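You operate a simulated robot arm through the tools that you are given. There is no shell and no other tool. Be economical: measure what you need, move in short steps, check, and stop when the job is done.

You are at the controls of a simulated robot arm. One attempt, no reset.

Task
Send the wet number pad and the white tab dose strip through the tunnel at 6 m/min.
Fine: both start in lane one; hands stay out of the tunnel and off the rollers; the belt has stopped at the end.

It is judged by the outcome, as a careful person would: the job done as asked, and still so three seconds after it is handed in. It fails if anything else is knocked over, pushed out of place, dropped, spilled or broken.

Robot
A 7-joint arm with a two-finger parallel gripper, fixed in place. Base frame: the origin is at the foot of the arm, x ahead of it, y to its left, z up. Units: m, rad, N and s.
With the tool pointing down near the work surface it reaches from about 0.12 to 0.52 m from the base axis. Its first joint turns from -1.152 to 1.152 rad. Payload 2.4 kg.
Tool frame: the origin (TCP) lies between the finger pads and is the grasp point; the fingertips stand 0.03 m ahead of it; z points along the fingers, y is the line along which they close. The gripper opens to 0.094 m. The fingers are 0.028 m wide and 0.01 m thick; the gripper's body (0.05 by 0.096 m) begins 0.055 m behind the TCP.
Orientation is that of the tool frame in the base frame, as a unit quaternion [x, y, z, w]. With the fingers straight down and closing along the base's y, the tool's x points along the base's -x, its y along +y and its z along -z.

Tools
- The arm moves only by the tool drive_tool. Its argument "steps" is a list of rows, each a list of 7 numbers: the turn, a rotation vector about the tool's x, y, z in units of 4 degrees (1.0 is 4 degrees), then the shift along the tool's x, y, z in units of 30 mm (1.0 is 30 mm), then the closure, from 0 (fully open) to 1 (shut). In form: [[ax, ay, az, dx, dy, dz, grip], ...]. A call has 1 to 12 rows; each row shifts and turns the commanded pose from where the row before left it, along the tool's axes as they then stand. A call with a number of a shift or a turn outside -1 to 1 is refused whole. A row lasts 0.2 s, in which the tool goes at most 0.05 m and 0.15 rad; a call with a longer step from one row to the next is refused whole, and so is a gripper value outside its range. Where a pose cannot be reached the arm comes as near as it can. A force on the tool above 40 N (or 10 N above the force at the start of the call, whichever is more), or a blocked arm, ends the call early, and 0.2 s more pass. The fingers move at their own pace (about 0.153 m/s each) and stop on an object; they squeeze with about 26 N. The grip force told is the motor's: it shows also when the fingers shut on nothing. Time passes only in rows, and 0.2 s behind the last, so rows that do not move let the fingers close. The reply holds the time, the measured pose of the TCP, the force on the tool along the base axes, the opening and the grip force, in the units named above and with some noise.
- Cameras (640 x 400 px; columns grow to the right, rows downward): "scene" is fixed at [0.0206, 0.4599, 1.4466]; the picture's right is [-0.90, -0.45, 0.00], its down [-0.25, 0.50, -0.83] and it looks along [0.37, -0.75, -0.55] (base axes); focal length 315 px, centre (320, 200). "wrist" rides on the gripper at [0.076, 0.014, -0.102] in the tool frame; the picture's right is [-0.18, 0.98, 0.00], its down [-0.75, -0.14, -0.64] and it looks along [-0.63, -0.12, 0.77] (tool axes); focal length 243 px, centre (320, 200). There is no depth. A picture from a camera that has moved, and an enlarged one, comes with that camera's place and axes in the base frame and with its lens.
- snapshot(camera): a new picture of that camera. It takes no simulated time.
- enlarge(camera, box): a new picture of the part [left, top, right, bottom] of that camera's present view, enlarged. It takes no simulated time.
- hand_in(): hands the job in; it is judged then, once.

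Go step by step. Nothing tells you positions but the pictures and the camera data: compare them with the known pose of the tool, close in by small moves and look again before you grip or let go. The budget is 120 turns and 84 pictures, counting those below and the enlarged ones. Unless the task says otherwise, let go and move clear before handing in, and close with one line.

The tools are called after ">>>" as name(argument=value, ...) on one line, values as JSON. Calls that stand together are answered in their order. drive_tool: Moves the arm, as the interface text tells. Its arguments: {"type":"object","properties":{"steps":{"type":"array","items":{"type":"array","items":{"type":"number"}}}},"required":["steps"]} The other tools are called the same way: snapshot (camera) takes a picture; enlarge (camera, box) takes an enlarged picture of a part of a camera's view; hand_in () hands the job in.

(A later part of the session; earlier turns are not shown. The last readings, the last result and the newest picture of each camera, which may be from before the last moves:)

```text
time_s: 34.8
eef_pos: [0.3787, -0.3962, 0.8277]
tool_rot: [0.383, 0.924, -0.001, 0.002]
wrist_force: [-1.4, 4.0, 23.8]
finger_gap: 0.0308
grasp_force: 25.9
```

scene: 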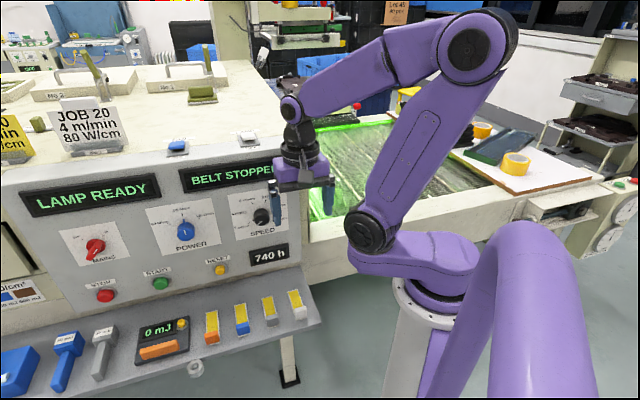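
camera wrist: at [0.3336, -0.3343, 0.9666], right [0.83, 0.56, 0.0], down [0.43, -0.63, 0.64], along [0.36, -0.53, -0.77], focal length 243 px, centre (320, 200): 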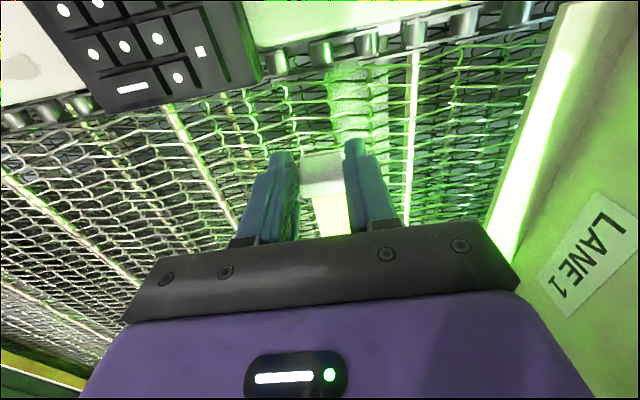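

It touched the belt at the expected height (belt z ≈ 0.79). I'll ease up a little and release.

>>> drive_tool(steps=[[0, 0, 0, 0, 0, -0.07, 0.9], [0, 0, 0, 0, 0, 0, 0.9], [0, 0, 0, 0, 0, 0, 0.6], [0, 0, 0, 0, 0, 0, 0.45], [0, 0, 0, 0, 0, 0, 0.4], [0, 0, 0, 0, 0, -0.3, 0.4], [0, 0, 0, 0, 0, -0.6, 0.4], [0, 0, 0, 0, 0, -0.6, 0.4]])

>>> snapshot(camera="wrist")

```text
time_s: 36.6
eef_pos: [0.3781, -0.3979, 0.8731]
tool_rot: [0.383, 0.924, 0.0, 0.001]
wrist_force: [-0.8, 1.1, 0.5]
finger_gap: 0.0563
grasp_force: 0.0
```

```text
39 pictures are left
camera wrist: at [0.3334, -0.3347, 0.9749], right [0.83, 0.56, 0.0], down [0.43, -0.63, 0.64], along [0.36, -0.53, -0.77], focal length 243 px, centre (320, 200)
```

wrist: 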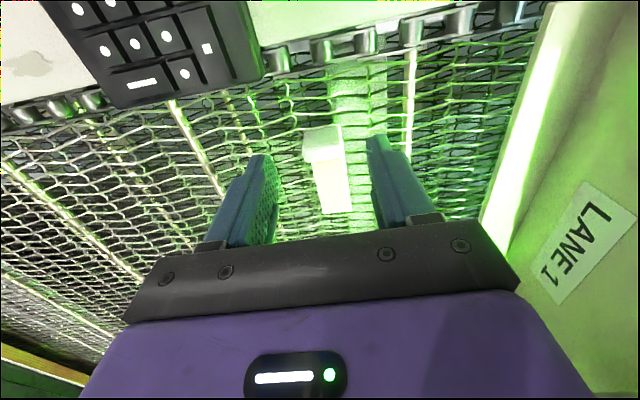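

The strip stands correctly in lane one. I'll rise, back off and turn the gripper to grip the pad's lip.

>>> drive_tool(steps=[[0, 0, 0, 0, 0, -1, 0.2], [0, 0, 0, 0, 0, -1, 0.2], [0, 0, 0, 0.6, -0.4, -1, 0.2], [0, 0, 0, 1, -0.4, 0, 0.2], [0, 0, 0, 1, -0.4, 0, 0.2], [0, 0, 0, 1, -0.4, 0, 0.2], [0, 0, 0, 1, -0.4, 0, 0.2], [0, 0, 0, 1, -0.4, 0, 0.2], [0, 0, -1, 0.3, -0.4, 0, 0.2], [0, 0, -1, 0, 0, 0, 0.2], [0, 0, -1, 0, 0, 0, 0.2], [0, 0, -1, 0, 0, 0, 0.2]])

>>> drive_tool(steps=[[0, 0, -1, 0, 0, 0, 0.2], [0, 0, -1, 0, 0, 0, 0.2], [0, 0, -1, 0, 0, 0, 0.2], [0, 0, -1, 0, 0, 0, 0.2], [0, 0, -1, 0, 0, 0, 0.2], [0, 0, -1, 0, 0, 0, 0.2], [0, 0, -1, 0, 0, 0, 0.2], [0, 0, -1, 0, 0, 0, 0.2], [0, 0, -1, 0, 0, 0, 0.2], [0, 0, -1, 0, 0, 0, 0.2], [0, 0, -1, 0, 0, 0, 0.2], [0, 0, -1, 0, 0, 0, 0.2]])

>>> drive_tool(steps=[[0, 0, -1, 0, 0, 0, 0.2], [0, 0, -1, 0, 0, 0, 0.2], [0, 0, -1, 0, 0, 0, 0.2], [0, 0, -1, 0, 0, 0, 0.2], [0, 0, -1, 0, 0, 0, 0.2], [0, 0, -1, 0, 0, 0, 0.2], [0, 0, -0.5, 0, 0, 0, 0.2]])

>>> snapshot(camera="wrist")

```text
time_s: 39.2
eef_pos: [0.1941, -0.3326, 0.9635]
tool_rot: [0.25, 0.968, 0.0, 0.0]
wrist_force: [0.3, 0.7, 0.1]
finger_gap: 0.0753
grasp_force: 0.1
```

```text
time_s: 41.8
eef_pos: [0.1939, -0.3312, 0.9632]
tool_rot: [-0.165, 0.986, 0.0, 0.0]
wrist_force: [0.1, -0.5, -0.7]
finger_gap: 0.0752
grasp_force: 0.0
```

```text
time_s: 43.4
eef_pos: [0.1933, -0.3323, 0.9634]
tool_rot: [-0.383, 0.924, 0.0, 0.001]
wrist_force: [-0.2, -0.7, -0.3]
finger_gap: 0.0753
grasp_force: 0.0
```

```text
38 pictures are left
camera wrist: at [0.1288, -0.3764, 1.0645], right [-0.57, 0.82, 0.0], down [0.63, 0.43, 0.64], along [0.53, 0.36, -0.77], focal length 243 px, centre (320, 200)
```

wrist: 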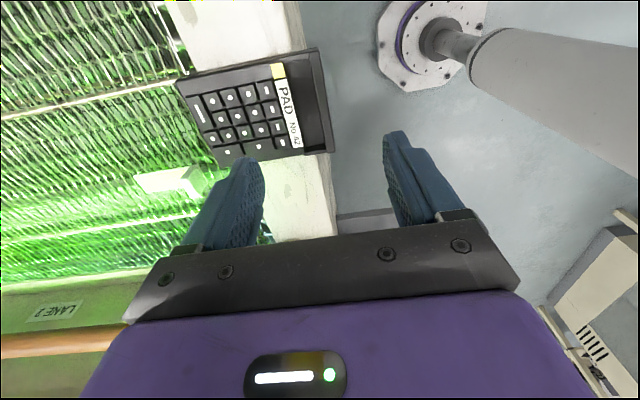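

>>> enlarge(camera="wrist", box=[170, 40, 350, 170])

```text
3.08 times, centred on (260, 105) of wrist
camera zoom: at [0.1288, -0.3764, 1.0645], right [-0.57, 0.82, 0.0], down [0.63, 0.43, 0.64], along [0.53, 0.36, -0.77], focal length 746 px, centre (505, 492)
```

zoom: 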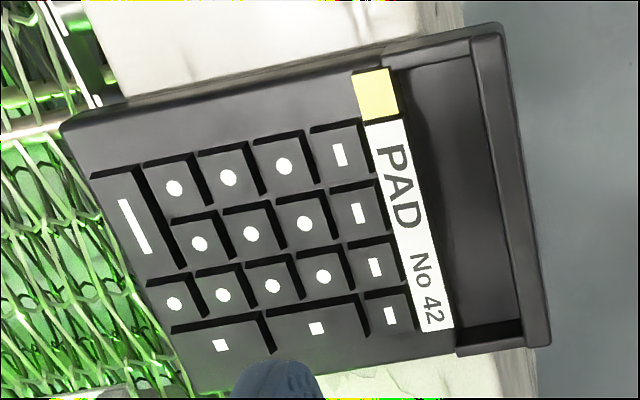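

The lip's centre is at u ≈ 0.370, about 10 mm thick, with a trough about 22 mm wide behind it. I'll set a 24 mm gap, descend to just above and check.

>>> drive_tool(steps=[[0, 0, 0, 0, 0.07, 0.6, 0.5], [0, 0, 0, 0, 0, 0.9, 0.745], [0, 0, 0, 0, 0, 0.9, 0.745], [0, 0, 0, 0, 0, 0.9, 0.745], [0, 0, 0, 0, 0, 0, 0.745]])

>>> snapshot(camera="wrist")

>>> enlarge(camera="scene", box=[340, 180, 412, 240])

```text
time_s: 44.6
eef_pos: [0.1922, -0.331, 0.8626]
tool_rot: [-0.383, 0.924, 0.001, 0.001]
wrist_force: [-0.5, -0.7, 0.1]
finger_gap: 0.0241
grasp_force: 0.1
```

```text
36 pictures are left
camera wrist: at [0.1272, -0.3751, 0.9648], right [-0.56, 0.83, 0.0], down [0.63, 0.43, 0.64], along [0.53, 0.36, -0.77], focal length 243 px, centre (320, 200)
```

wrist: 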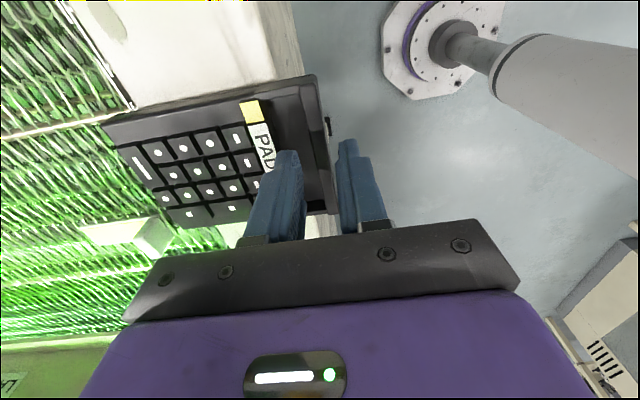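

```text
6.67 times, centred on (376, 210) of scene
camera zoom: at [0.0206, 0.4599, 1.4466], right [-0.9, -0.45, 0.0], down [-0.25, 0.5, -0.83], along [0.37, -0.75, -0.55], focal length 2097 px, centre (-53, 133)
```

zoom: 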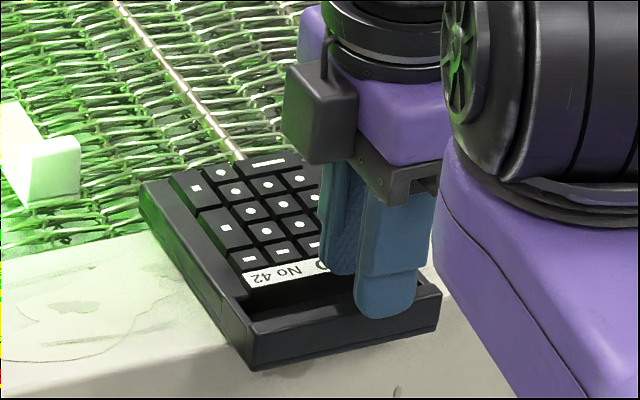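

The fingers straddle the lip. I'll descend and grip.

>>> drive_tool(steps=[[0, 0, 0, 0, 0, 0.3, 0.745], [0, 0, 0, 0, 0, 0.3, 0.745], [0, 0, 0, 0, 0, 0.2, 0.745], [0, 0, 0, 0, 0, 0, 0.745]])

>>> enlarge(camera="scene", box=[340, 180, 412, 240])

```text
time_s: 45.6
eef_pos: [0.1931, -0.3307, 0.8389]
tool_rot: [-0.383, 0.924, 0.001, 0.001]
wrist_force: [0.8, -0.7, 0.2]
finger_gap: 0.0242
grasp_force: 0.0
```

```text
6.67 times, centred on (376, 210) of scene
camera zoom: at [0.0206, 0.4599, 1.4466], right [-0.9, -0.45, 0.0], down [-0.25, 0.5, -0.83], along [0.37, -0.75, -0.55], focal length 2097 px, centre (-53, 133)
```

zoom: 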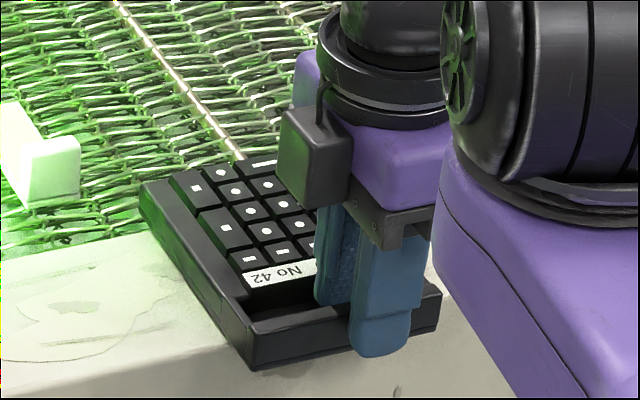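

>>> drive_tool(steps=[[0, 0, 0, 0, 0, 0.1, 0.745], [0, 0, 0, 0, 0, 0, 0.745], [0, 0, 0, 0, 0, 0, 0.85], [0, 0, 0, 0, 0, 0, 1], [0, 0, 0, 0, 0, 0, 1], [0, 0, 0, 0, 0, 0, 1]])

```text
time_s: 46.6
eef_pos: [0.1933, -0.3314, 0.8381]
tool_rot: [-0.383, 0.924, -0.003, 0.0]
wrist_force: [-1.0, 0.9, 11.0]
finger_gap: 0.0093
grasp_force: 25.9
stopped in row 4: the force on the tool passed its limit (the readings are from after the stop); the commanded pose is now the measured one
```

The lip is gripped (9 mm), with the inner fingertip touching the trough floor. I'll lift the pad a little and check.

>>> drive_tool(steps=[[0, 0, 0, 0, 0, -0.1, 1], [0, 0, 0, 0, 0, -0.3, 1], [0, 0, 0, 0, 0, -0.4, 1], [0, 0, 0, 0, 0, -0.4, 1], [0, 0, 0, 0, 0, 0, 1]])

>>> snapshot(camera="wrist")

>>> enlarge(camera="scene", box=[310, 150, 430, 250])

```text
time_s: 47.8
eef_pos: [0.192, -0.3309, 0.8731]
tool_rot: [-0.382, 0.924, -0.003, 0.001]
wrist_force: [0.6, -0.1, -1.8]
finger_gap: 0.0092
grasp_force: 25.9
```

```text
33 pictures are left
camera wrist: at [0.127, -0.3755, 0.9754], right [-0.56, 0.83, -0.01], down [0.63, 0.44, 0.64], along [0.53, 0.36, -0.77], focal length 243 px, centre (320, 200)
```

wrist: 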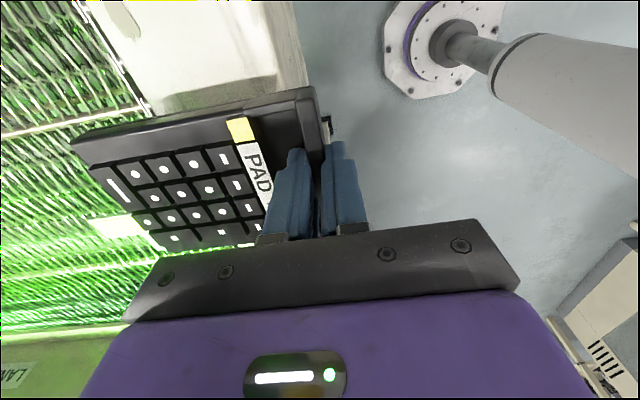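

```text
4.00 times, centred on (370, 200) of scene
camera zoom: at [0.0206, 0.4599, 1.4466], right [-0.9, -0.45, 0.0], down [-0.25, 0.5, -0.83], along [0.37, -0.75, -0.55], focal length 1258 px, centre (120, 200)
```

zoom: 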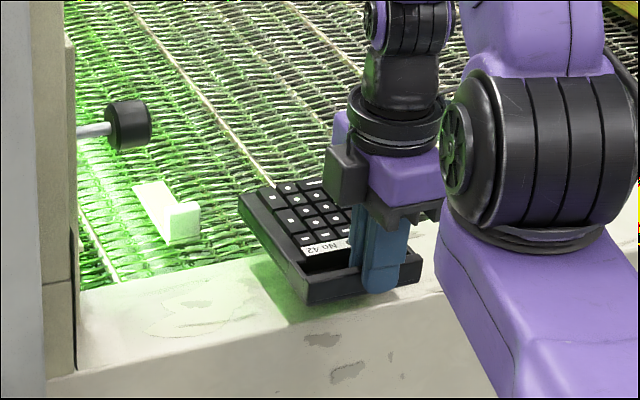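

The pad hangs level. I'll carry it inward over the belt behind the strip.

>>> drive_tool(steps=[[0, 0, 0, 0.05, -0.6, 0, 1], [0, 0, 0, 0.05, -0.8, 0, 1], [0, 0, 0, 0.05, -0.8, 0, 1], [0, 0, 0, 0.05, -0.8, 0, 1], [0, 0, 0, 0.05, -0.8, 0, 1], [0, 0, 0, 0.03, -0.8, 0, 1], [0, 0, 0, 0, -0.6, 0, 1], [0, 0, 0, 0, -0.2, 0, 1], [0, 0, 0, 0, 0, 0, 1]])

>>> snapshot(camera="wrist")

>>> enlarge(camera="scene", box=[310, 130, 430, 230])

```text
time_s: 49.8
eef_pos: [0.3019, -0.4525, 0.8734]
tool_rot: [-0.382, 0.924, -0.003, 0.0]
wrist_force: [-0.9, 0.0, -1.6]
finger_gap: 0.0096
grasp_force: 25.9
```

```text
31 pictures are left
camera wrist: at [0.2364, -0.4962, 0.976], right [-0.56, 0.83, -0.01], down [0.63, 0.44, 0.64], along [0.53, 0.36, -0.77], focal length 243 px, centre (320, 200)
```

wrist: 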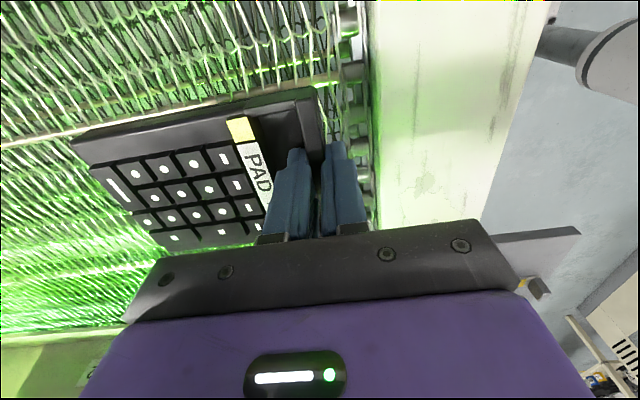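

```text
4.00 times, centred on (370, 180) of scene
camera zoom: at [0.0206, 0.4599, 1.4466], right [-0.9, -0.45, 0.0], down [-0.25, 0.5, -0.83], along [0.37, -0.75, -0.55], focal length 1258 px, centre (120, 280)
```

zoom: 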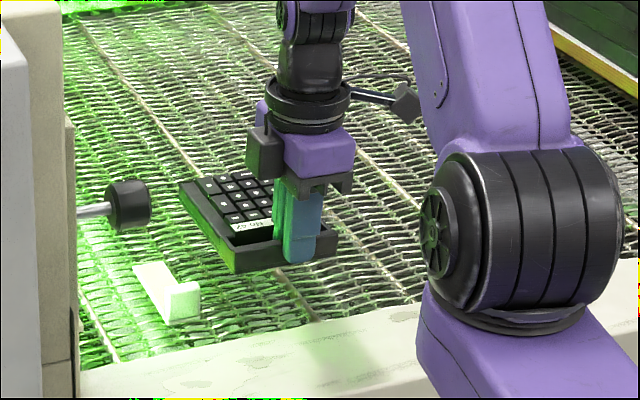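

>>> drive_tool(steps=[[0, 0, 0, 0.1, -0.4, 0, 1], [0, 0, 0, 0, 0, 0.4, 1], [0, 0, 0, 0, 0, 0.3, 1], [0, 0, 0, 0, 0, 0.15, 1], [0, 0, 0, 0, 0, 0.1, 1], [0, 0, 0, 0, 0, 0, 1]])

```text
time_s: 51.2
eef_pos: [0.3084, -0.4635, 0.8462]
tool_rot: [-0.383, 0.924, -0.003, 0.0]
wrist_force: [0.6, 1.2, -1.6]
finger_gap: 0.0096
grasp_force: 26.3
```

>>> drive_tool(steps=[[0, 0, 0, 0, 0, 0.1, 1], [0, 0, 0, 0, 0, 0.1, 1], [0, 0, 0, 0, 0, 0.07, 1], [0, 0, 0, 0, 0, 0.07, 1], [0, 0, 0, 0, 0, 0, 1]])

```text
time_s: 52.4
eef_pos: [0.3078, -0.4643, 0.8357]
tool_rot: [-0.381, 0.924, -0.003, 0.0]
wrist_force: [-0.6, -1.0, -1.5]
finger_gap: 0.0094
grasp_force: 25.8
```

>>> drive_tool(steps=[[0, 0, 0, 0, 0, 0.07, 1], [0, 0, 0, 0, 0, 0.07, 1], [0, 0, 0, 0, 0, 0.07, 1], [0, 0, 0, 0, 0, 0, 1]])

>>> enlarge(camera="scene", box=[330, 150, 410, 210])

```text
time_s: 53.4
eef_pos: [0.3082, -0.4632, 0.8292]
tool_rot: [-0.382, 0.924, -0.004, 0.0]
wrist_force: [0.5, -1.1, -1.9]
finger_gap: 0.0095
grasp_force: 26.3
```

```text
6.67 times, centred on (370, 180) of scene
camera zoom: at [0.0206, 0.4599, 1.4466], right [-0.9, -0.45, 0.0], down [-0.25, 0.5, -0.83], along [0.37, -0.75, -0.55], focal length 2097 px, centre (-13, 333)
```

zoom: 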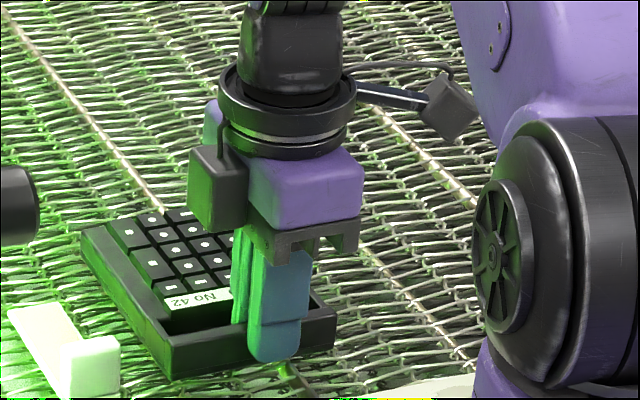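

>>> drive_tool(steps=[[0, 0, 0, 0, 0, 0.07, 1], [0, 0, 0, 0, 0, 0.07, 1], [0, 0, 0, 0, 0, 0, 1]])

```text
time_s: 54.2
eef_pos: [0.3085, -0.463, 0.8247]
tool_rot: [-0.382, 0.924, -0.003, 0.0]
wrist_force: [0.5, 1.1, -1.5]
finger_gap: 0.0094
grasp_force: 25.2
```

>>> drive_tool(steps=[[0, 0, 0, 0, 0, 0.07, 1], [0, 0, 0, 0, 0, 0.07, 1], [0, 0, 0, 0, 0, 0, 1]])

```text
time_s: 55.0
eef_pos: [0.3079, -0.4621, 0.8212]
tool_rot: [-0.383, 0.924, -0.003, 0.0]
wrist_force: [-1.3, 0.5, -1.4]
finger_gap: 0.0092
grasp_force: 25.9
```

>>> drive_tool(steps=[[0, 0, 0, 0, 0, 0.07, 1], [0, 0, 0, 0, 0, 0.07, 1], [0, 0, 0, 0, 0, 0, 1]])

>>> enlarge(camera="scene", box=[335, 175, 391, 210])

>>> snapshot(camera="wrist")

```text
time_s: 55.8
eef_pos: [0.3082, -0.4644, 0.8171]
tool_rot: [-0.382, 0.924, -0.002, 0.001]
wrist_force: [0.0, -0.1, -2.0]
finger_gap: 0.0094
grasp_force: 26.5
```

```text
11.43 times, centred on (363, 192) of scene
camera zoom: at [0.0206, 0.4599, 1.4466], right [-0.9, -0.45, 0.0], down [-0.25, 0.5, -0.83], along [0.37, -0.75, -0.55], focal length 3595 px, centre (-171, 286)
```

zoom: 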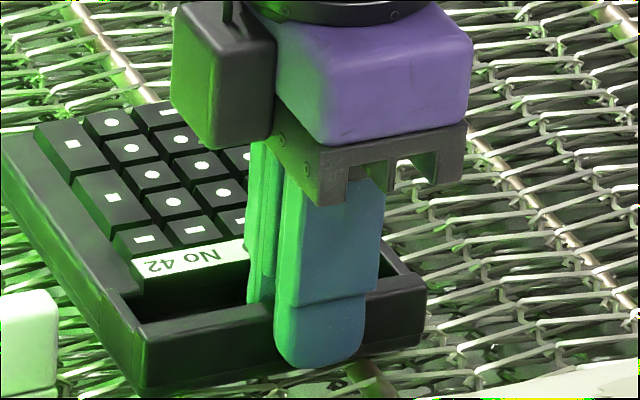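

```text
27 pictures are left
camera wrist: at [0.2425, -0.507, 0.9185], right [-0.56, 0.83, -0.01], down [0.63, 0.44, 0.64], along [0.53, 0.36, -0.77], focal length 243 px, centre (320, 200)
```

wrist: 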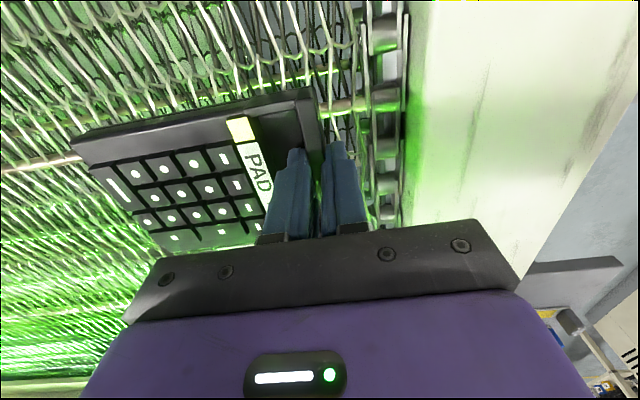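

>>> drive_tool(steps=[[0, 0, 0, 0, 0, 0.07, 1], [0, 0, 0, 0, 0, 0.07, 1], [0, 0, 0, 0, 0, 0, 1]])

>>> drive_tool(steps=[[0, 0, 0, 0, 0, 0.07, 1], [0, 0, 0, 0, 0, 0.07, 1], [0, 0, 0, 0, 0, 0, 1]])

```text
time_s: 56.6
eef_pos: [0.3088, -0.4633, 0.8132]
tool_rot: [-0.382, 0.924, -0.003, 0.0]
wrist_force: [-0.6, 1.2, 5.2]
finger_gap: 0.0094
grasp_force: 26.1
```

```text
time_s: 57.1
eef_pos: [0.3086, -0.4621, 0.8111]
tool_rot: [-0.382, 0.924, -0.003, 0.0]
wrist_force: [-2.2, 2.1, 8.3]
finger_gap: 0.0095
grasp_force: 26.0
stopped in row 2: the force on the tool passed its limit (the readings are from after the stop); the commanded pose is now the measured one
```

The pad has touched the belt. I'll open just enough to clear the lip and lift straight off.

>>> drive_tool(steps=[[0, 0, 0, 0, 0, 0, 0.86], [0, 0, 0, 0, 0, 0, 0.81], [0, 0, 0, 0, 0, 0, 0.81], [0, 0, 0, 0, 0, -0.2, 0.81], [0, 0, 0, 0, 0, -0.5, 0.81], [0, 0, 0, 0, 0, -0.8, 0.81], [0, 0, 0, 0, 0, -0.8, 0.81], [0, 0, 0, 0, 0, -0.8, 0.81]])

>>> enlarge(camera="scene", box=[310, 130, 406, 220])

>>> snapshot(camera="wrist")

```text
time_s: 58.9
eef_pos: [0.3068, -0.4634, 0.9051]
tool_rot: [-0.383, 0.924, -0.003, 0.0]
wrist_force: [0.6, -0.4, -0.4]
finger_gap: 0.018
grasp_force: 0.0
```

```text
4.44 times, centred on (358, 175) of scene
camera zoom: at [0.0206, 0.4599, 1.4466], right [-0.9, -0.45, 0.0], down [-0.25, 0.5, -0.83], along [0.37, -0.75, -0.55], focal length 1398 px, centre (151, 311)
```

zoom: 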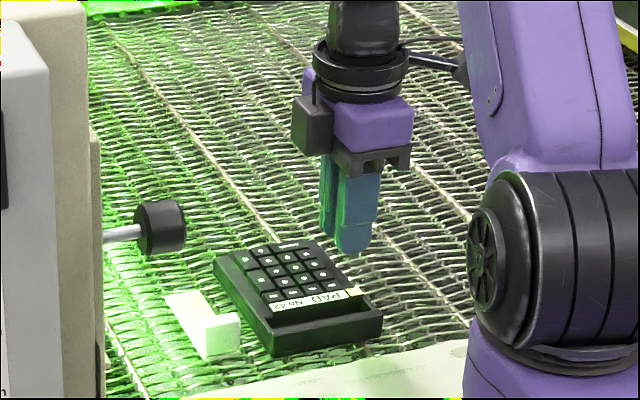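

```text
25 pictures are left
camera wrist: at [0.2422, -0.5071, 1.0067], right [-0.56, 0.83, -0.01], down [0.63, 0.44, 0.64], along [0.53, 0.36, -0.77], focal length 243 px, centre (320, 200)
```

wrist: 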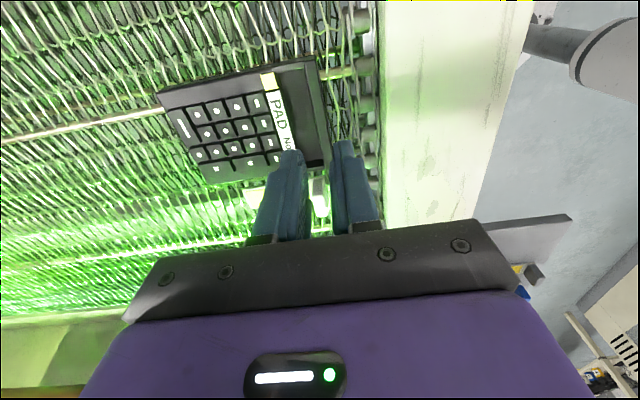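

Both items are on the belt in lane one with a gap between them. Next is the speed knob at about (0.41, -0.02, 1.00) on the near-vertical panel. I'll rise, back away and turn the tool so that it can point at the panel with the camera above.

>>> drive_tool(steps=[[0, 0, 0, 0, 0, -1, 0.6], [0, 0, 0, 0, 0, -1, 0.5], [0, 0, 0, 0, 0, -1, 0.4], [0, 0, 0, 0, 1, -1, 0.4], [0, 0, 0, 0, 1, -1, 0.4], [0, 0, 0, 0, 1, 0, 0.4], [0, 0, 0, 0, 1, 0, 0.4], [0, 0, 0, 0, 1, 0, 0.4], [0, 0, 0, 0, 1, 0, 0.4], [0, 0, 0, 0, 1, 0, 0.4], [0, 0, 0, -0.5, 1, 0, 0.4], [0, 0, 0, -1, 1, 0, 0.4]])

>>> drive_tool(steps=[[0, 0, -1, -1, 0, 0, 0.4], [0, 0, -1, -1, 0, 0, 0.4], [0, 0, -1, -1, 0, 0, 0.4], [0, 0, -1, -0.9, 0, 0, 0.4], [0, 0, -1, -0.7, -0.2, 0, 0.4], [0, 0, -1, -0.5, -0.2, 0, 0.4], [0, 0, -1, 0, 0, 0, 0.4], [0, 0, -1, 0, 0, 0, 0.4], [0, 0, -1, 0, 0, 0, 0.4], [0, 0, -1, 0, 0, 0, 0.4], [0, 0, -1, 0, 0, 0, 0.4], [0, 0, -1, 0, 0, 0, 0.4]])

>>> drive_tool(steps=[[0, 0, -1, 0, 0, 0, 0.4], [0, 0, -1, 0, 0, 0, 0.4], [0, 0, -1, 0, 0, 0, 0.4], [0, 0, -1, 0, 0, 0, 0.4], [0, 0, -1, 0, 0, 0, 0.4], [0, 0, -1, 0, 0, 0, 0.4], [0, 0, -1, 0, 0, 0, 0.4], [0, 0, -1, 0, 0, 0, 0.4], [0, 0, -1, 0, 0, 0, 0.4], [0, 0, -1, 0, 0, 0, 0.4], [0, 0, -0.5, 0, 0, 0, 0.4]])

```text
time_s: 61.5
eef_pos: [0.164, -0.2359, 1.0538]
tool_rot: [-0.426, 0.905, -0.003, 0.0]
wrist_force: [-5.0, -2.2, 0.2]
finger_gap: 0.0564
grasp_force: 0.0
```

```text
time_s: 64.1
eef_pos: [0.2499, -0.1228, 1.053]
tool_rot: [0.725, -0.688, 0.003, 0.001]
wrist_force: [-0.7, 0.5, 0.2]
finger_gap: 0.0564
grasp_force: 0.0
```

```text
time_s: 66.5
eef_pos: [0.2591, -0.125, 1.0603]
tool_rot: [0.924, -0.382, 0.002, 0.003]
wrist_force: [1.2, -0.4, 0.0]
finger_gap: 0.0564
grasp_force: 0.1
out of reach, approached as far as the arm can: row 9, 10
```

>>> drive_tool(steps=[[0, 0, 0, -1, 0, 0, 0.4], [0, 0, 0, -1, 0, 0, 0.4], [0, 1, 0, 0, 0, 0, 0.4], [0, 1, 0, 0, 0, 0, 0.4], [0, 1, 0, 0, 0, 0, 0.4], [0, 1, 0, 0, 0, 0, 0.4], [0, 1, 0, 0, 0, 0, 0.4], [0, 1, 0, 0, 0, 0, 0.4], [0, 1, 0, 0, 0, 0, 0.4], [0, 1, 0, 0, 0, 0, 0.4], [0, 1, 0, 0, 0, 0, 0.4], [0, 1, 0, 0, 0, 0, 0.4]])

>>> drive_tool(steps=[[0, 1, 0, 0, -0.8, 0, 0.4], [0, 1, 0, 0, -0.8, 0, 0.4], [0, 1, 0, 0, -0.8, 0, 0.4], [0, 1, 0, 0, -0.8, 0, 0.4], [0, 1, 0, 0, -0.8, 0, 0.4], [0, 1, 0, 0, -0.8, 0, 0.4], [0, 1, 0, 0, -0.6, 0, 0.4], [0, 1, 0, 0, -0.6, 0, 0.4], [0, 1, 0, 0, 0, 0, 0.4], [0, 1, 0, 0, 0, 0, 0.4]])

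>>> snapshot(camera="wrist")

>>> snapshot(camera="scene")

```text
time_s: 69.1
eef_pos: [0.2717, -0.0815, 1.0868]
tool_rot: [0.866, -0.36, 0.319, 0.135]
wrist_force: [0.4, -0.7, 0.1]
finger_gap: 0.0563
grasp_force: 0.1
out of reach, approached as far as the arm can: row 1, 2, 3, 6, 7, 8, 9, 10, 11, 12
```

```text
time_s: 71.3
eef_pos: [0.3978, 0.0453, 1.0853]
tool_rot: [0.706, -0.292, 0.596, 0.248]
wrist_force: [0.8, -0.1, -0.1]
finger_gap: 0.0564
grasp_force: 0.1
```

```text
24 pictures are left
camera wrist: at [0.3247, 0.0982, 1.1764], right [-0.72, -0.67, -0.18], down [-0.44, 0.64, -0.64], along [0.54, -0.38, -0.75], focal length 243 px, centre (320, 200)
```

wrist: 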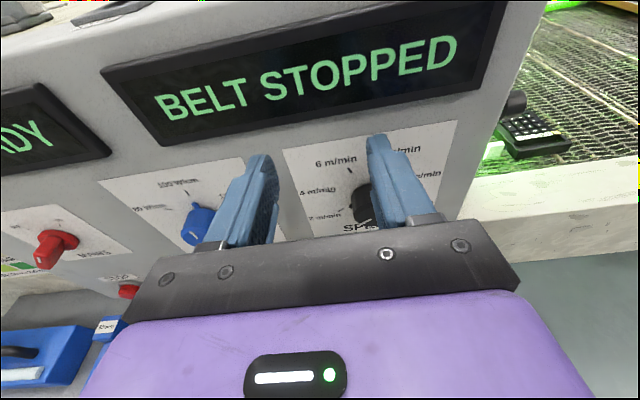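

```text
23 pictures are left
```

scene: 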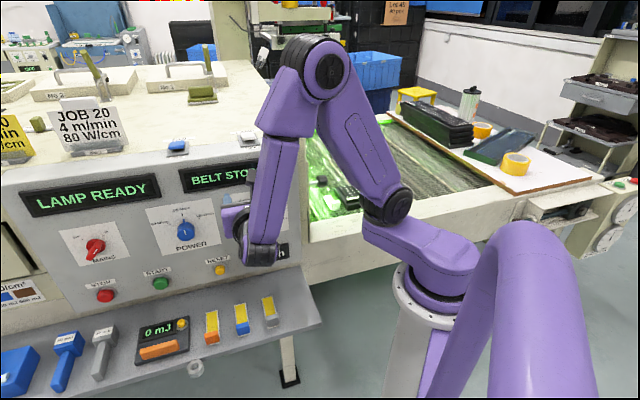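

The tool now points at the panel and the camera sees the dials. I'll enlarge to refine the knob's position.

>>> enlarge(camera="wrist", box=[270, 110, 470, 250])

```text
2.86 times, centred on (370, 180) of wrist
camera zoom: at [0.3247, 0.0982, 1.1764], right [-0.72, -0.67, -0.18], down [-0.44, 0.64, -0.64], along [0.54, -0.38, -0.75], focal length 693 px, centre (177, 257)
```

zoom: 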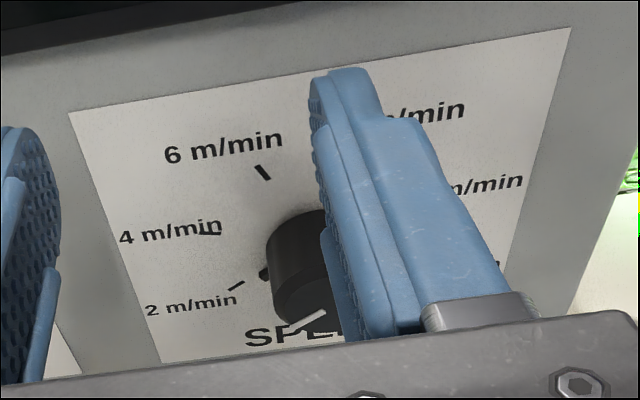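

>>> drive_tool(steps=[[0, 1, 0, 0, 0.5, 0, 0.3], [0, 0, 0, -0.8, 0.63, 0, 0.3], [0, 0, 0, -0.8, 0, 0, 0.3], [0, 0, 0, -0.8, 0, 0, 0.3], [0, 0, 0, -0.7, 0, 0, 0.3], [0, 0, 0, 0, 0, 0, 0.3]])

>>> snapshot(camera="wrist")

>>> enlarge(camera="scene", box=[200, 160, 320, 270])

```text
time_s: 72.7
eef_pos: [0.3678, 0.0284, 0.9924]
tool_rot: [0.685, -0.284, 0.62, 0.257]
wrist_force: [0.5, 1.2, -0.8]
finger_gap: 0.066
grasp_force: 0.0
```

```text
21 pictures are left
camera wrist: at [0.2897, 0.0846, 1.0773], right [-0.71, -0.68, -0.18], down [-0.4, 0.6, -0.69], along [0.58, -0.41, -0.7], focal length 243 px, centre (320, 200)
```

wrist: 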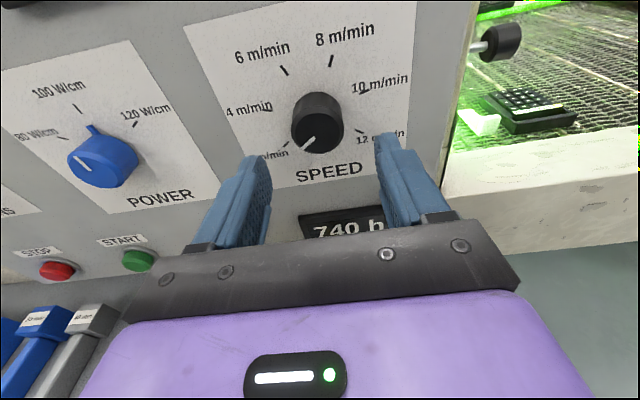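

```text
3.64 times, centred on (260, 215) of scene
camera zoom: at [0.0206, 0.4599, 1.4466], right [-0.9, -0.45, 0.0], down [-0.25, 0.5, -0.83], along [0.37, -0.75, -0.55], focal length 1144 px, centre (538, 146)
```

zoom: 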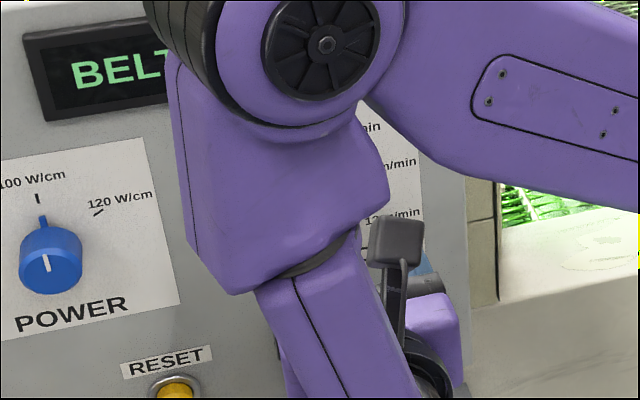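

The knob's face centre works out at u ≈ 0.304, v ≈ 0.281, z ≈ 0.981, with the panel at about u ≈ 0.345. I'll level the tool, slide the open fingers over the knob and check before gripping.

>>> drive_tool(steps=[[0, 1, 0, -0.15, 0, 0, 0.3], [0, 0.4, 0, -0.1, 0, 0.3, 0.3], [0, 0, 0, 0, 0, 0.6, 0.3], [0, 0, 0, 0, 0, 0.6, 0.3], [0, 0, 0, 0, 0, 0.4, 0.3], [0, 0, 0, 0, 0, 0, 0.3]])

>>> snapshot(camera="wrist")

```text
time_s: 73.9
eef_pos: [0.4034, -0.0076, 0.985]
tool_rot: [0.654, -0.27, 0.653, 0.27]
wrist_force: [-16.1, 12.0, 2.2]
finger_gap: 0.0673
grasp_force: 1.2
stopped in row 6: the force on the tool passed its limit (the readings are from after the stop); the commanded pose is now the measured one
```

```text
19 pictures are left
camera wrist: at [0.3196, 0.0555, 1.0599], right [-0.69, -0.7, -0.18], down [-0.36, 0.55, -0.75], along [0.63, -0.46, -0.63], focal length 243 px, centre (320, 200)
```

wrist: 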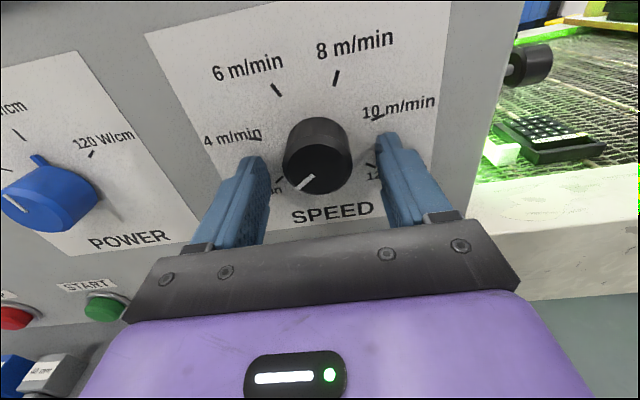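

The fingertips touched the panel, so its surface is at u ≈ 0.321 and the knob's centre is at z ≈ 0.992. I'll back off 3 mm, raise 6 mm and close on the knob.

>>> drive_tool(steps=[[0, 0, 0, 0, 0, -0.12, 0.3], [0, 0, 0, 0.2, 0, 0, 0.3], [0, 0, 0, 0, 0, 0, 0.5], [0, 0, 0, 0, 0, 0, 0.8], [0, 0, 0, 0, 0, 0, 0.8], [0, 0, 0, 0, 0, 0, 0.8]])

>>> snapshot(camera="wrist")

```text
time_s: 75.3
eef_pos: [0.4014, -0.0052, 0.99]
tool_rot: [0.655, -0.271, 0.651, 0.271]
wrist_force: [1.8, -2.5, 0.7]
finger_gap: 0.0382
grasp_force: 45.0
```

```text
18 pictures are left
camera wrist: at [0.3179, 0.0566, 1.0655], right [-0.7, -0.69, -0.18], down [-0.36, 0.55, -0.75], along [0.62, -0.46, -0.63], focal length 243 px, centre (320, 200)
```

wrist: 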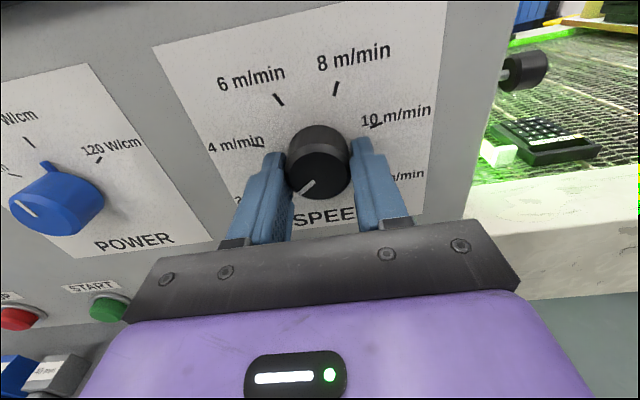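

The knob is gripped. I'll turn it clockwise half-way and check.

>>> drive_tool(steps=[[0, 0, 1, 0, 0, 0, 0.8], [0, 0, 1, 0, 0, 0, 0.8], [0, 0, 1, 0, 0, 0, 0.8], [0, 0, 1, 0, 0, 0, 0.8], [0, 0, 1, 0, 0, 0, 0.8], [0, 0, 1, 0, 0, 0, 0.8], [0, 0, 1, 0, 0, 0, 0.8], [0, 0, 1, 0, 0, 0, 0.8], [0, 0, 1, 0, 0, 0, 0.8], [0, 0, 1, 0, 0, 0, 0.8], [0, 0, 1, 0, 0, 0, 0.8], [0, 0, 1, 0, 0, 0, 0.8]])

>>> snapshot(camera="wrist")

```text
time_s: 77.7
eef_pos: [0.4019, -0.0022, 0.9918]
tool_rot: [0.51, -0.488, 0.709, 0.009]
wrist_force: [-1.7, 6.6, 0.7]
finger_gap: 0.0363
grasp_force: 46.0
stopped in row 11: the force on the tool passed its limit (the readings are from after the stop); the commanded pose is now the measured one
```

```text
17 pictures are left
camera wrist: at [0.2838, 0.025, 1.0366], right [-0.41, -0.43, -0.8], down [-0.02, 0.89, -0.46], along [0.91, -0.17, -0.38], focal length 243 px, centre (320, 200)
```

wrist: 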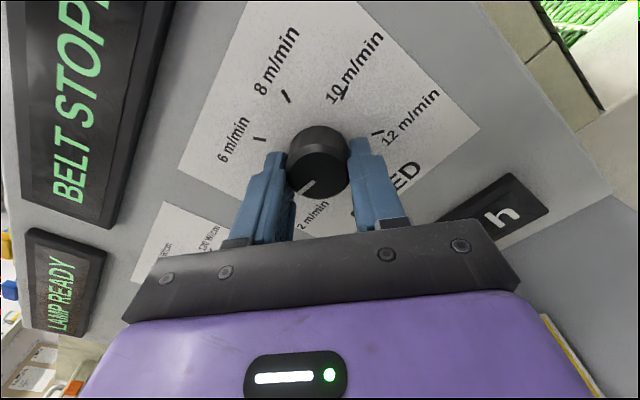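

The knob turns with the gripper, about 44° so far. I'll continue toward 6.

>>> drive_tool(steps=[[0, 0, 0.5, 0, 0, 0, 0.8], [0, 0, 1, 0, 0, 0, 0.8], [0, 0, 1, 0, 0, 0, 0.8], [0, 0, 1, 0, 0, 0, 0.8], [0, 0, 1, 0, 0, 0, 0.8], [0, 0, 1, 0, 0, 0, 0.8], [0, 0, 1, 0, 0, 0, 0.8], [0, 0, 1, 0, 0, 0, 0.8]])

>>> drive_tool(steps=[[0, 0, 1, 0, 0, 0, 0.8], [0, 0, 1, 0, 0, 0, 0.8], [0, 0, 1, 0, 0, 0, 0.8], [0, 0, 1, 0, 0, 0, 0.8], [0, 0, 0, 0, 0, 0, 0.8]])

>>> snapshot(camera="wrist")

```text
time_s: 79.5
eef_pos: [0.4032, -0.001, 0.9936]
tool_rot: [0.367, -0.599, 0.689, -0.178]
wrist_force: [5.2, 18.7, 24.2]
finger_gap: 0.0359
grasp_force: 44.4
```

```text
time_s: 80.3
eef_pos: [0.4015, -0.0019, 0.9946]
tool_rot: [0.297, -0.635, 0.666, -0.254]
wrist_force: [-1.9, 3.2, 3.1]
finger_gap: 0.0361
grasp_force: 45.3
stopped in row 4: the force on the tool passed its limit (the readings are from after the stop); the commanded pose is now the measured one
```

```text
16 pictures are left
camera wrist: at [0.2743, 0.0144, 0.9834], right [0.09, 0.07, -0.99], down [0.07, 0.99, 0.08], along [0.99, -0.08, 0.08], focal length 243 px, centre (320, 200)
```

wrist: 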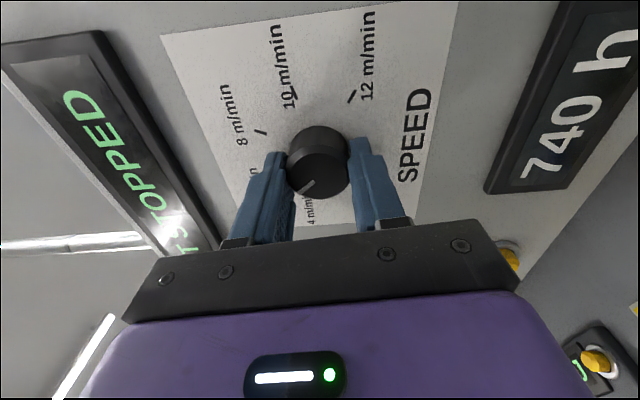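

The dial marks are about 50° apart, so 2→6 needs about 100°, and I have done about 86°. I'll turn the rest.

>>> drive_tool(steps=[[0, 0, 0.5, 0, 0, 0, 0.8], [0, 0, 1, 0, 0, 0, 0.8], [0, 0, 1, 0, 0, 0, 0.8], [0, 0, 0.9, 0, 0, 0, 0.8], [0, 0, 0, 0, 0, 0, 0.8]])

>>> enlarge(camera="wrist", box=[220, 60, 420, 230])

```text
time_s: 81.5
eef_pos: [0.4024, -0.0014, 0.9948]
tool_rot: [-0.218, 0.665, -0.632, 0.331]
wrist_force: [-0.7, 5.1, 21.4]
finger_gap: 0.0357
grasp_force: 45.3
```

```text
2.35 times, centred on (320, 145) of wrist
camera zoom: at [0.2775, 0.0171, 0.9659], right [0.25, 0.23, -0.94], down [0.04, 0.97, 0.25], along [0.97, -0.1, 0.23], focal length 571 px, centre (320, 329)
```

zoom: 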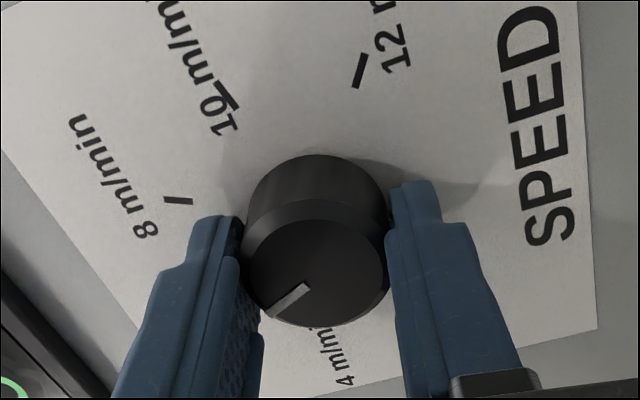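

The turn is about 100°. I'll release, back off, and read the dial.

>>> drive_tool(steps=[[0, 0, 0, 0, 0, 0, 0.55], [0, 0, 0, 0, 0, 0, 0.4], [0, 0, 0, 0, 0, 0, 0.35], [0, 0, 0, 0, 0, -0.8, 0.35], [0, 0, 0, 0, 0, -1, 0.35], [0, 0, 0, 0, 0, -1, 0.35]])

>>> snapshot(camera="wrist")

```text
time_s: 83.0
eef_pos: [0.3427, 0.0563, 0.9939]
tool_rot: [-0.219, 0.667, -0.631, 0.329]
wrist_force: [-0.4, 0.1, 0.1]
finger_gap: 0.061
grasp_force: 0.1
```

```text
14 pictures are left
camera wrist: at [0.217, 0.0759, 0.9648], right [0.25, 0.23, -0.94], down [0.04, 0.97, 0.25], along [0.97, -0.1, 0.23], focal length 243 px, centre (320, 200)
```

wrist: 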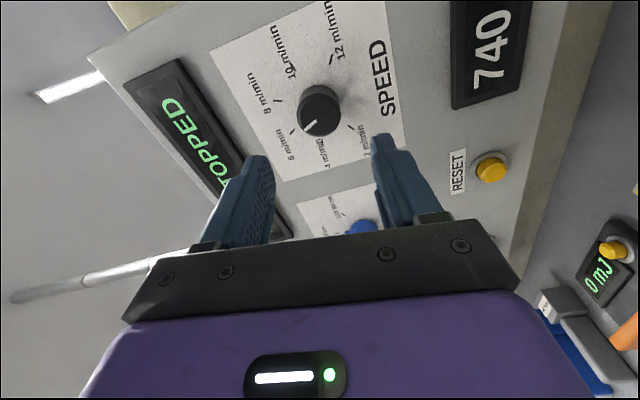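

>>> enlarge(camera="wrist", box=[250, 60, 390, 170])

```text
3.64 times, centred on (320, 115) of wrist
camera zoom: at [0.217, 0.0759, 0.9648], right [0.25, 0.23, -0.94], down [0.04, 0.97, 0.25], along [0.97, -0.1, 0.23], focal length 882 px, centre (320, 509)
```

zoom: 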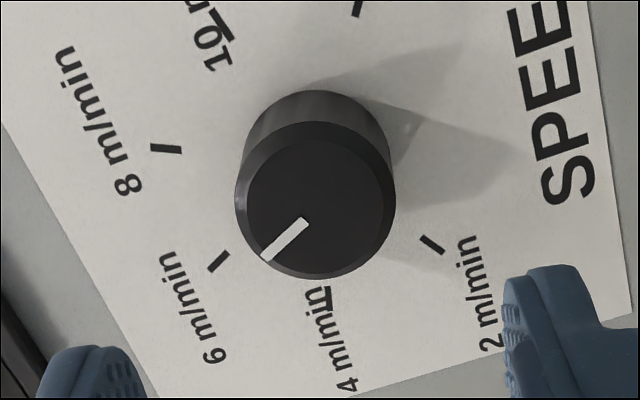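

The pointer is exactly on 6 m/min. Next are the buttons: START at about (u 0.308, v 0.536, z 0.866) and STOP at v ≈ 0.658. I'll close the fingers and hover in front of START.

>>> drive_tool(steps=[[0, 0, 0, -0.95, 0.3, -0.2, 0.6], [0, 0, 0, -0.95, 0.7, 0, 0.9], [0, 0, 0, -0.95, 0.75, 0, 1], [0, 0, 0, -0.95, 0.75, 0, 1], [0, 0, 0, -0.95, 0.75, 0, 1], [0, 0, 0, -0.95, 0.75, 0, 1], [0, 0, 0, -0.95, 0.75, 0.2, 1], [0, 0, 0, -0.95, 0.75, 0.3, 1], [0, 0, 0, 0, 0, 0, 1]])

>>> snapshot(camera="wrist")

>>> snapshot(camera="scene")

```text
time_s: 85.0
eef_pos: [0.5265, 0.2294, 0.8666]
tool_rot: [-0.219, 0.667, -0.632, 0.329]
wrist_force: [-1.2, -0.3, 0.1]
finger_gap: 0.0001
grasp_force: 26.2
```

```text
12 pictures are left
camera wrist: at [0.4001, 0.2482, 0.838], right [0.25, 0.23, -0.94], down [0.04, 0.97, 0.25], along [0.97, -0.1, 0.23], focal length 243 px, centre (320, 200)
```

wrist: 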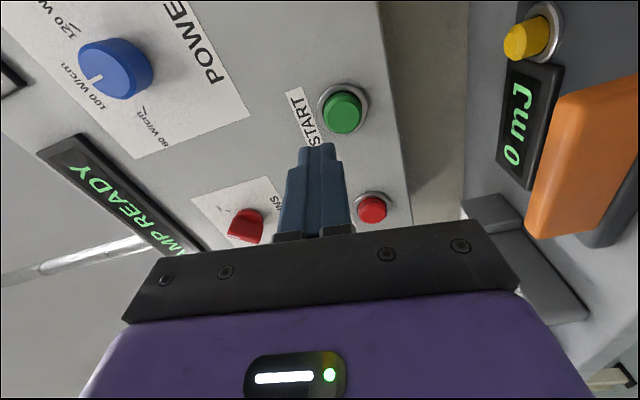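

```text
11 pictures are left
```

scene: 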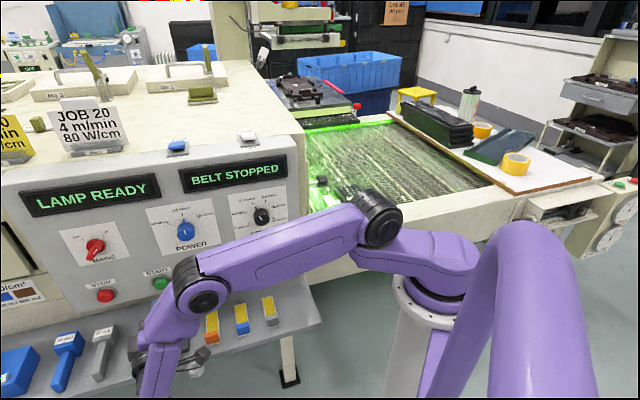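

START resolves to about (v 0.536, z 0.852) and STOP to (v 0.652, z 0.85). Before starting the belt I'll check that STOP is reachable.

>>> drive_tool(steps=[[0, 0, 0, -1, 0.4, 0, 1], [0, 0, 0, -1, 0, 0, 1], [0, 0, 0, -1, 0, 0, 1], [0, 0, 0, -0.9, 0, 0.5, 1], [0, 0, 0, 0, 0, 0.6, 1], [0, 0, 0, 0, 0, 0, 1]])

>>> enlarge(camera="wrist", box=[160, 0, 480, 200])

```text
time_s: 86.3
eef_pos: [0.6185, 0.2849, 0.8726]
tool_rot: [-0.22, 0.666, -0.632, 0.33]
wrist_force: [-0.7, 0.3, 0.1]
finger_gap: 0.0
grasp_force: 26.3
out of reach, approached as far as the arm can: row 4
```

```text
2.00 times, centred on (320, 100) of wrist
camera zoom: at [0.4932, 0.3037, 0.8453], right [0.25, 0.23, -0.94], down [0.04, 0.97, 0.25], along [0.97, -0.1, 0.23], focal length 485 px, centre (320, 400)
```

zoom: 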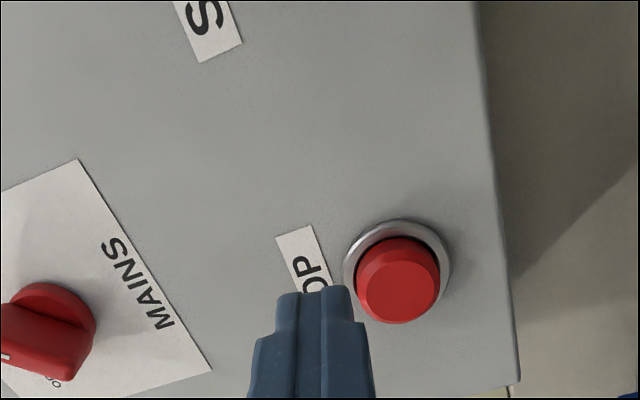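

>>> drive_tool(steps=[[0, 0, 0, -0.2, 0.4, 0, 1], [0, 0, 0, -0.2, 0.35, 0.3, 1], [0, 0, 0, 0, 0, 0.2, 1], [0, 0, 0, 0, 0, 0, 1]])

>>> enlarge(camera="wrist", box=[160, 0, 480, 200])

```text
time_s: 87.3
eef_pos: [0.6233, 0.2761, 0.8691]
tool_rot: [-0.219, 0.666, -0.632, 0.331]
wrist_force: [0.2, 0.1, -0.5]
finger_gap: 0.0002
grasp_force: 25.9
out of reach, approached as far as the arm can: row 1, 2
```

```text
2.00 times, centred on (320, 100) of wrist
camera zoom: at [0.4985, 0.2949, 0.8411], right [0.25, 0.23, -0.94], down [0.04, 0.97, 0.25], along [0.97, -0.1, 0.23], focal length 485 px, centre (320, 400)
```

zoom: 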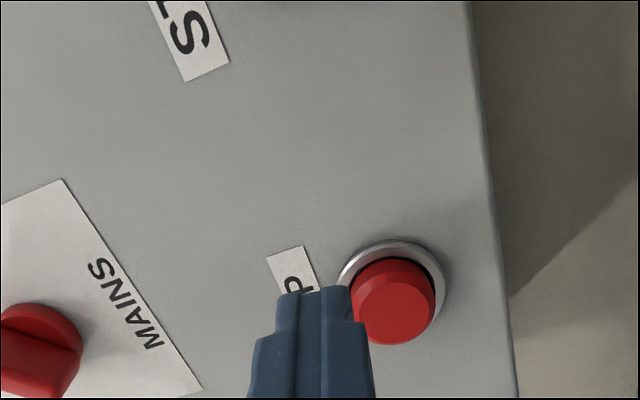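

STOP is right at the reach limit with this heading. I'll back off and yaw the tool 30° toward the radial direction, which gains reach, then re-check.

>>> drive_tool(steps=[[0, 0, 0, 0, 0, -1, 1], [-0.16, -0.986, 0, 0, 0, 0, 1], [-0.16, -0.986, 0, 0, 0, 0, 1], [-0.16, -0.986, 0, 0, 0, 0, 1], [-0.16, -0.986, 0, 0, 0, 0, 1], [-0.16, -0.986, 0, 0, 0, 0, 1], [-0.16, -0.986, 0, 0, 0, 0, 1], [-0.16, -0.986, 0, 0, 0, 0, 1], [-0.08, -0.5, 0, 0, 0, 0, 1], [0, 0, 0, 0, 0, 0, 1]])

>>> snapshot(camera="wrist")

```text
time_s: 89.5
eef_pos: [0.6014, 0.2966, 0.8696]
tool_rot: [-0.388, 0.585, -0.526, 0.481]
wrist_force: [0.1, -0.2, -0.3]
finger_gap: 0.0
grasp_force: 26.4
```

```text
8 pictures are left
camera wrist: at [0.4841, 0.2508, 0.8415], right [0.1, 0.32, -0.94], down [-0.45, 0.86, 0.25], along [0.89, 0.4, 0.23], focal length 243 px, centre (320, 200)
```

wrist: 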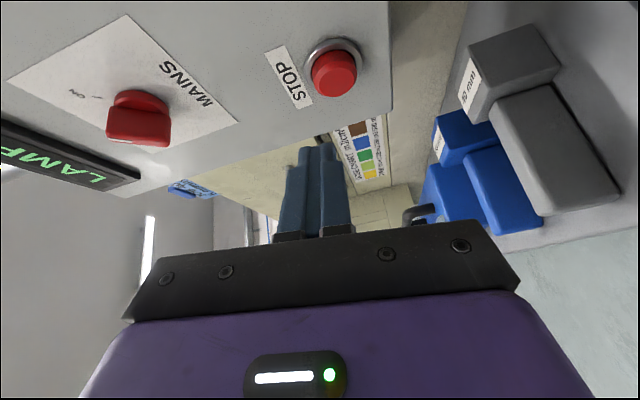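

This heading has reach to spare. START is at about (0.595, 0.162, 0.852), so I'll move in front of it and then push along the panel normal.

>>> drive_tool(steps=[[0, 0, 0, 0, 0, -0.98, 1], [0, 0, 0, 0.98, 0, 0, 1], [0, 0, 0, 0.98, 0, 0, 1], [0, 0, 0, 0.98, 0, 0, 1], [0, 0, 0, 0.98, 0, 0, 1], [0, 0, 0, 0, 0, 0, 1]])

>>> enlarge(camera="wrist", box=[220, 20, 460, 200])

```text
time_s: 91.0
eef_pos: [0.5448, 0.192, 0.8513]
tool_rot: [-0.387, 0.585, -0.527, 0.48]
wrist_force: [0.1, 0.0, -0.6]
finger_gap: 0.0002
grasp_force: 26.4
```

```text
2.22 times, centred on (340, 110) of wrist
camera zoom: at [0.4267, 0.1457, 0.8235], right [0.1, 0.32, -0.94], down [-0.45, 0.86, 0.25], along [0.89, 0.4, 0.23], focal length 539 px, centre (276, 400)
```

zoom: 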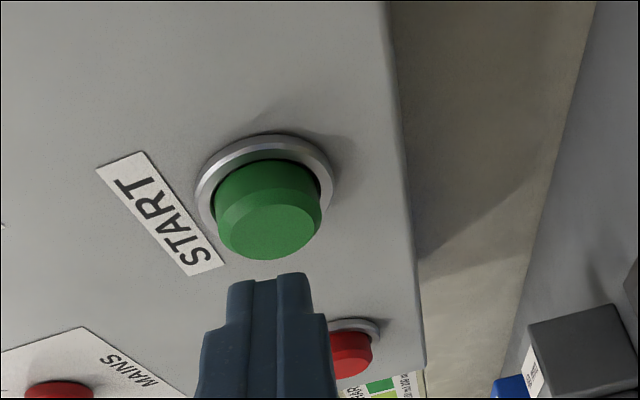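

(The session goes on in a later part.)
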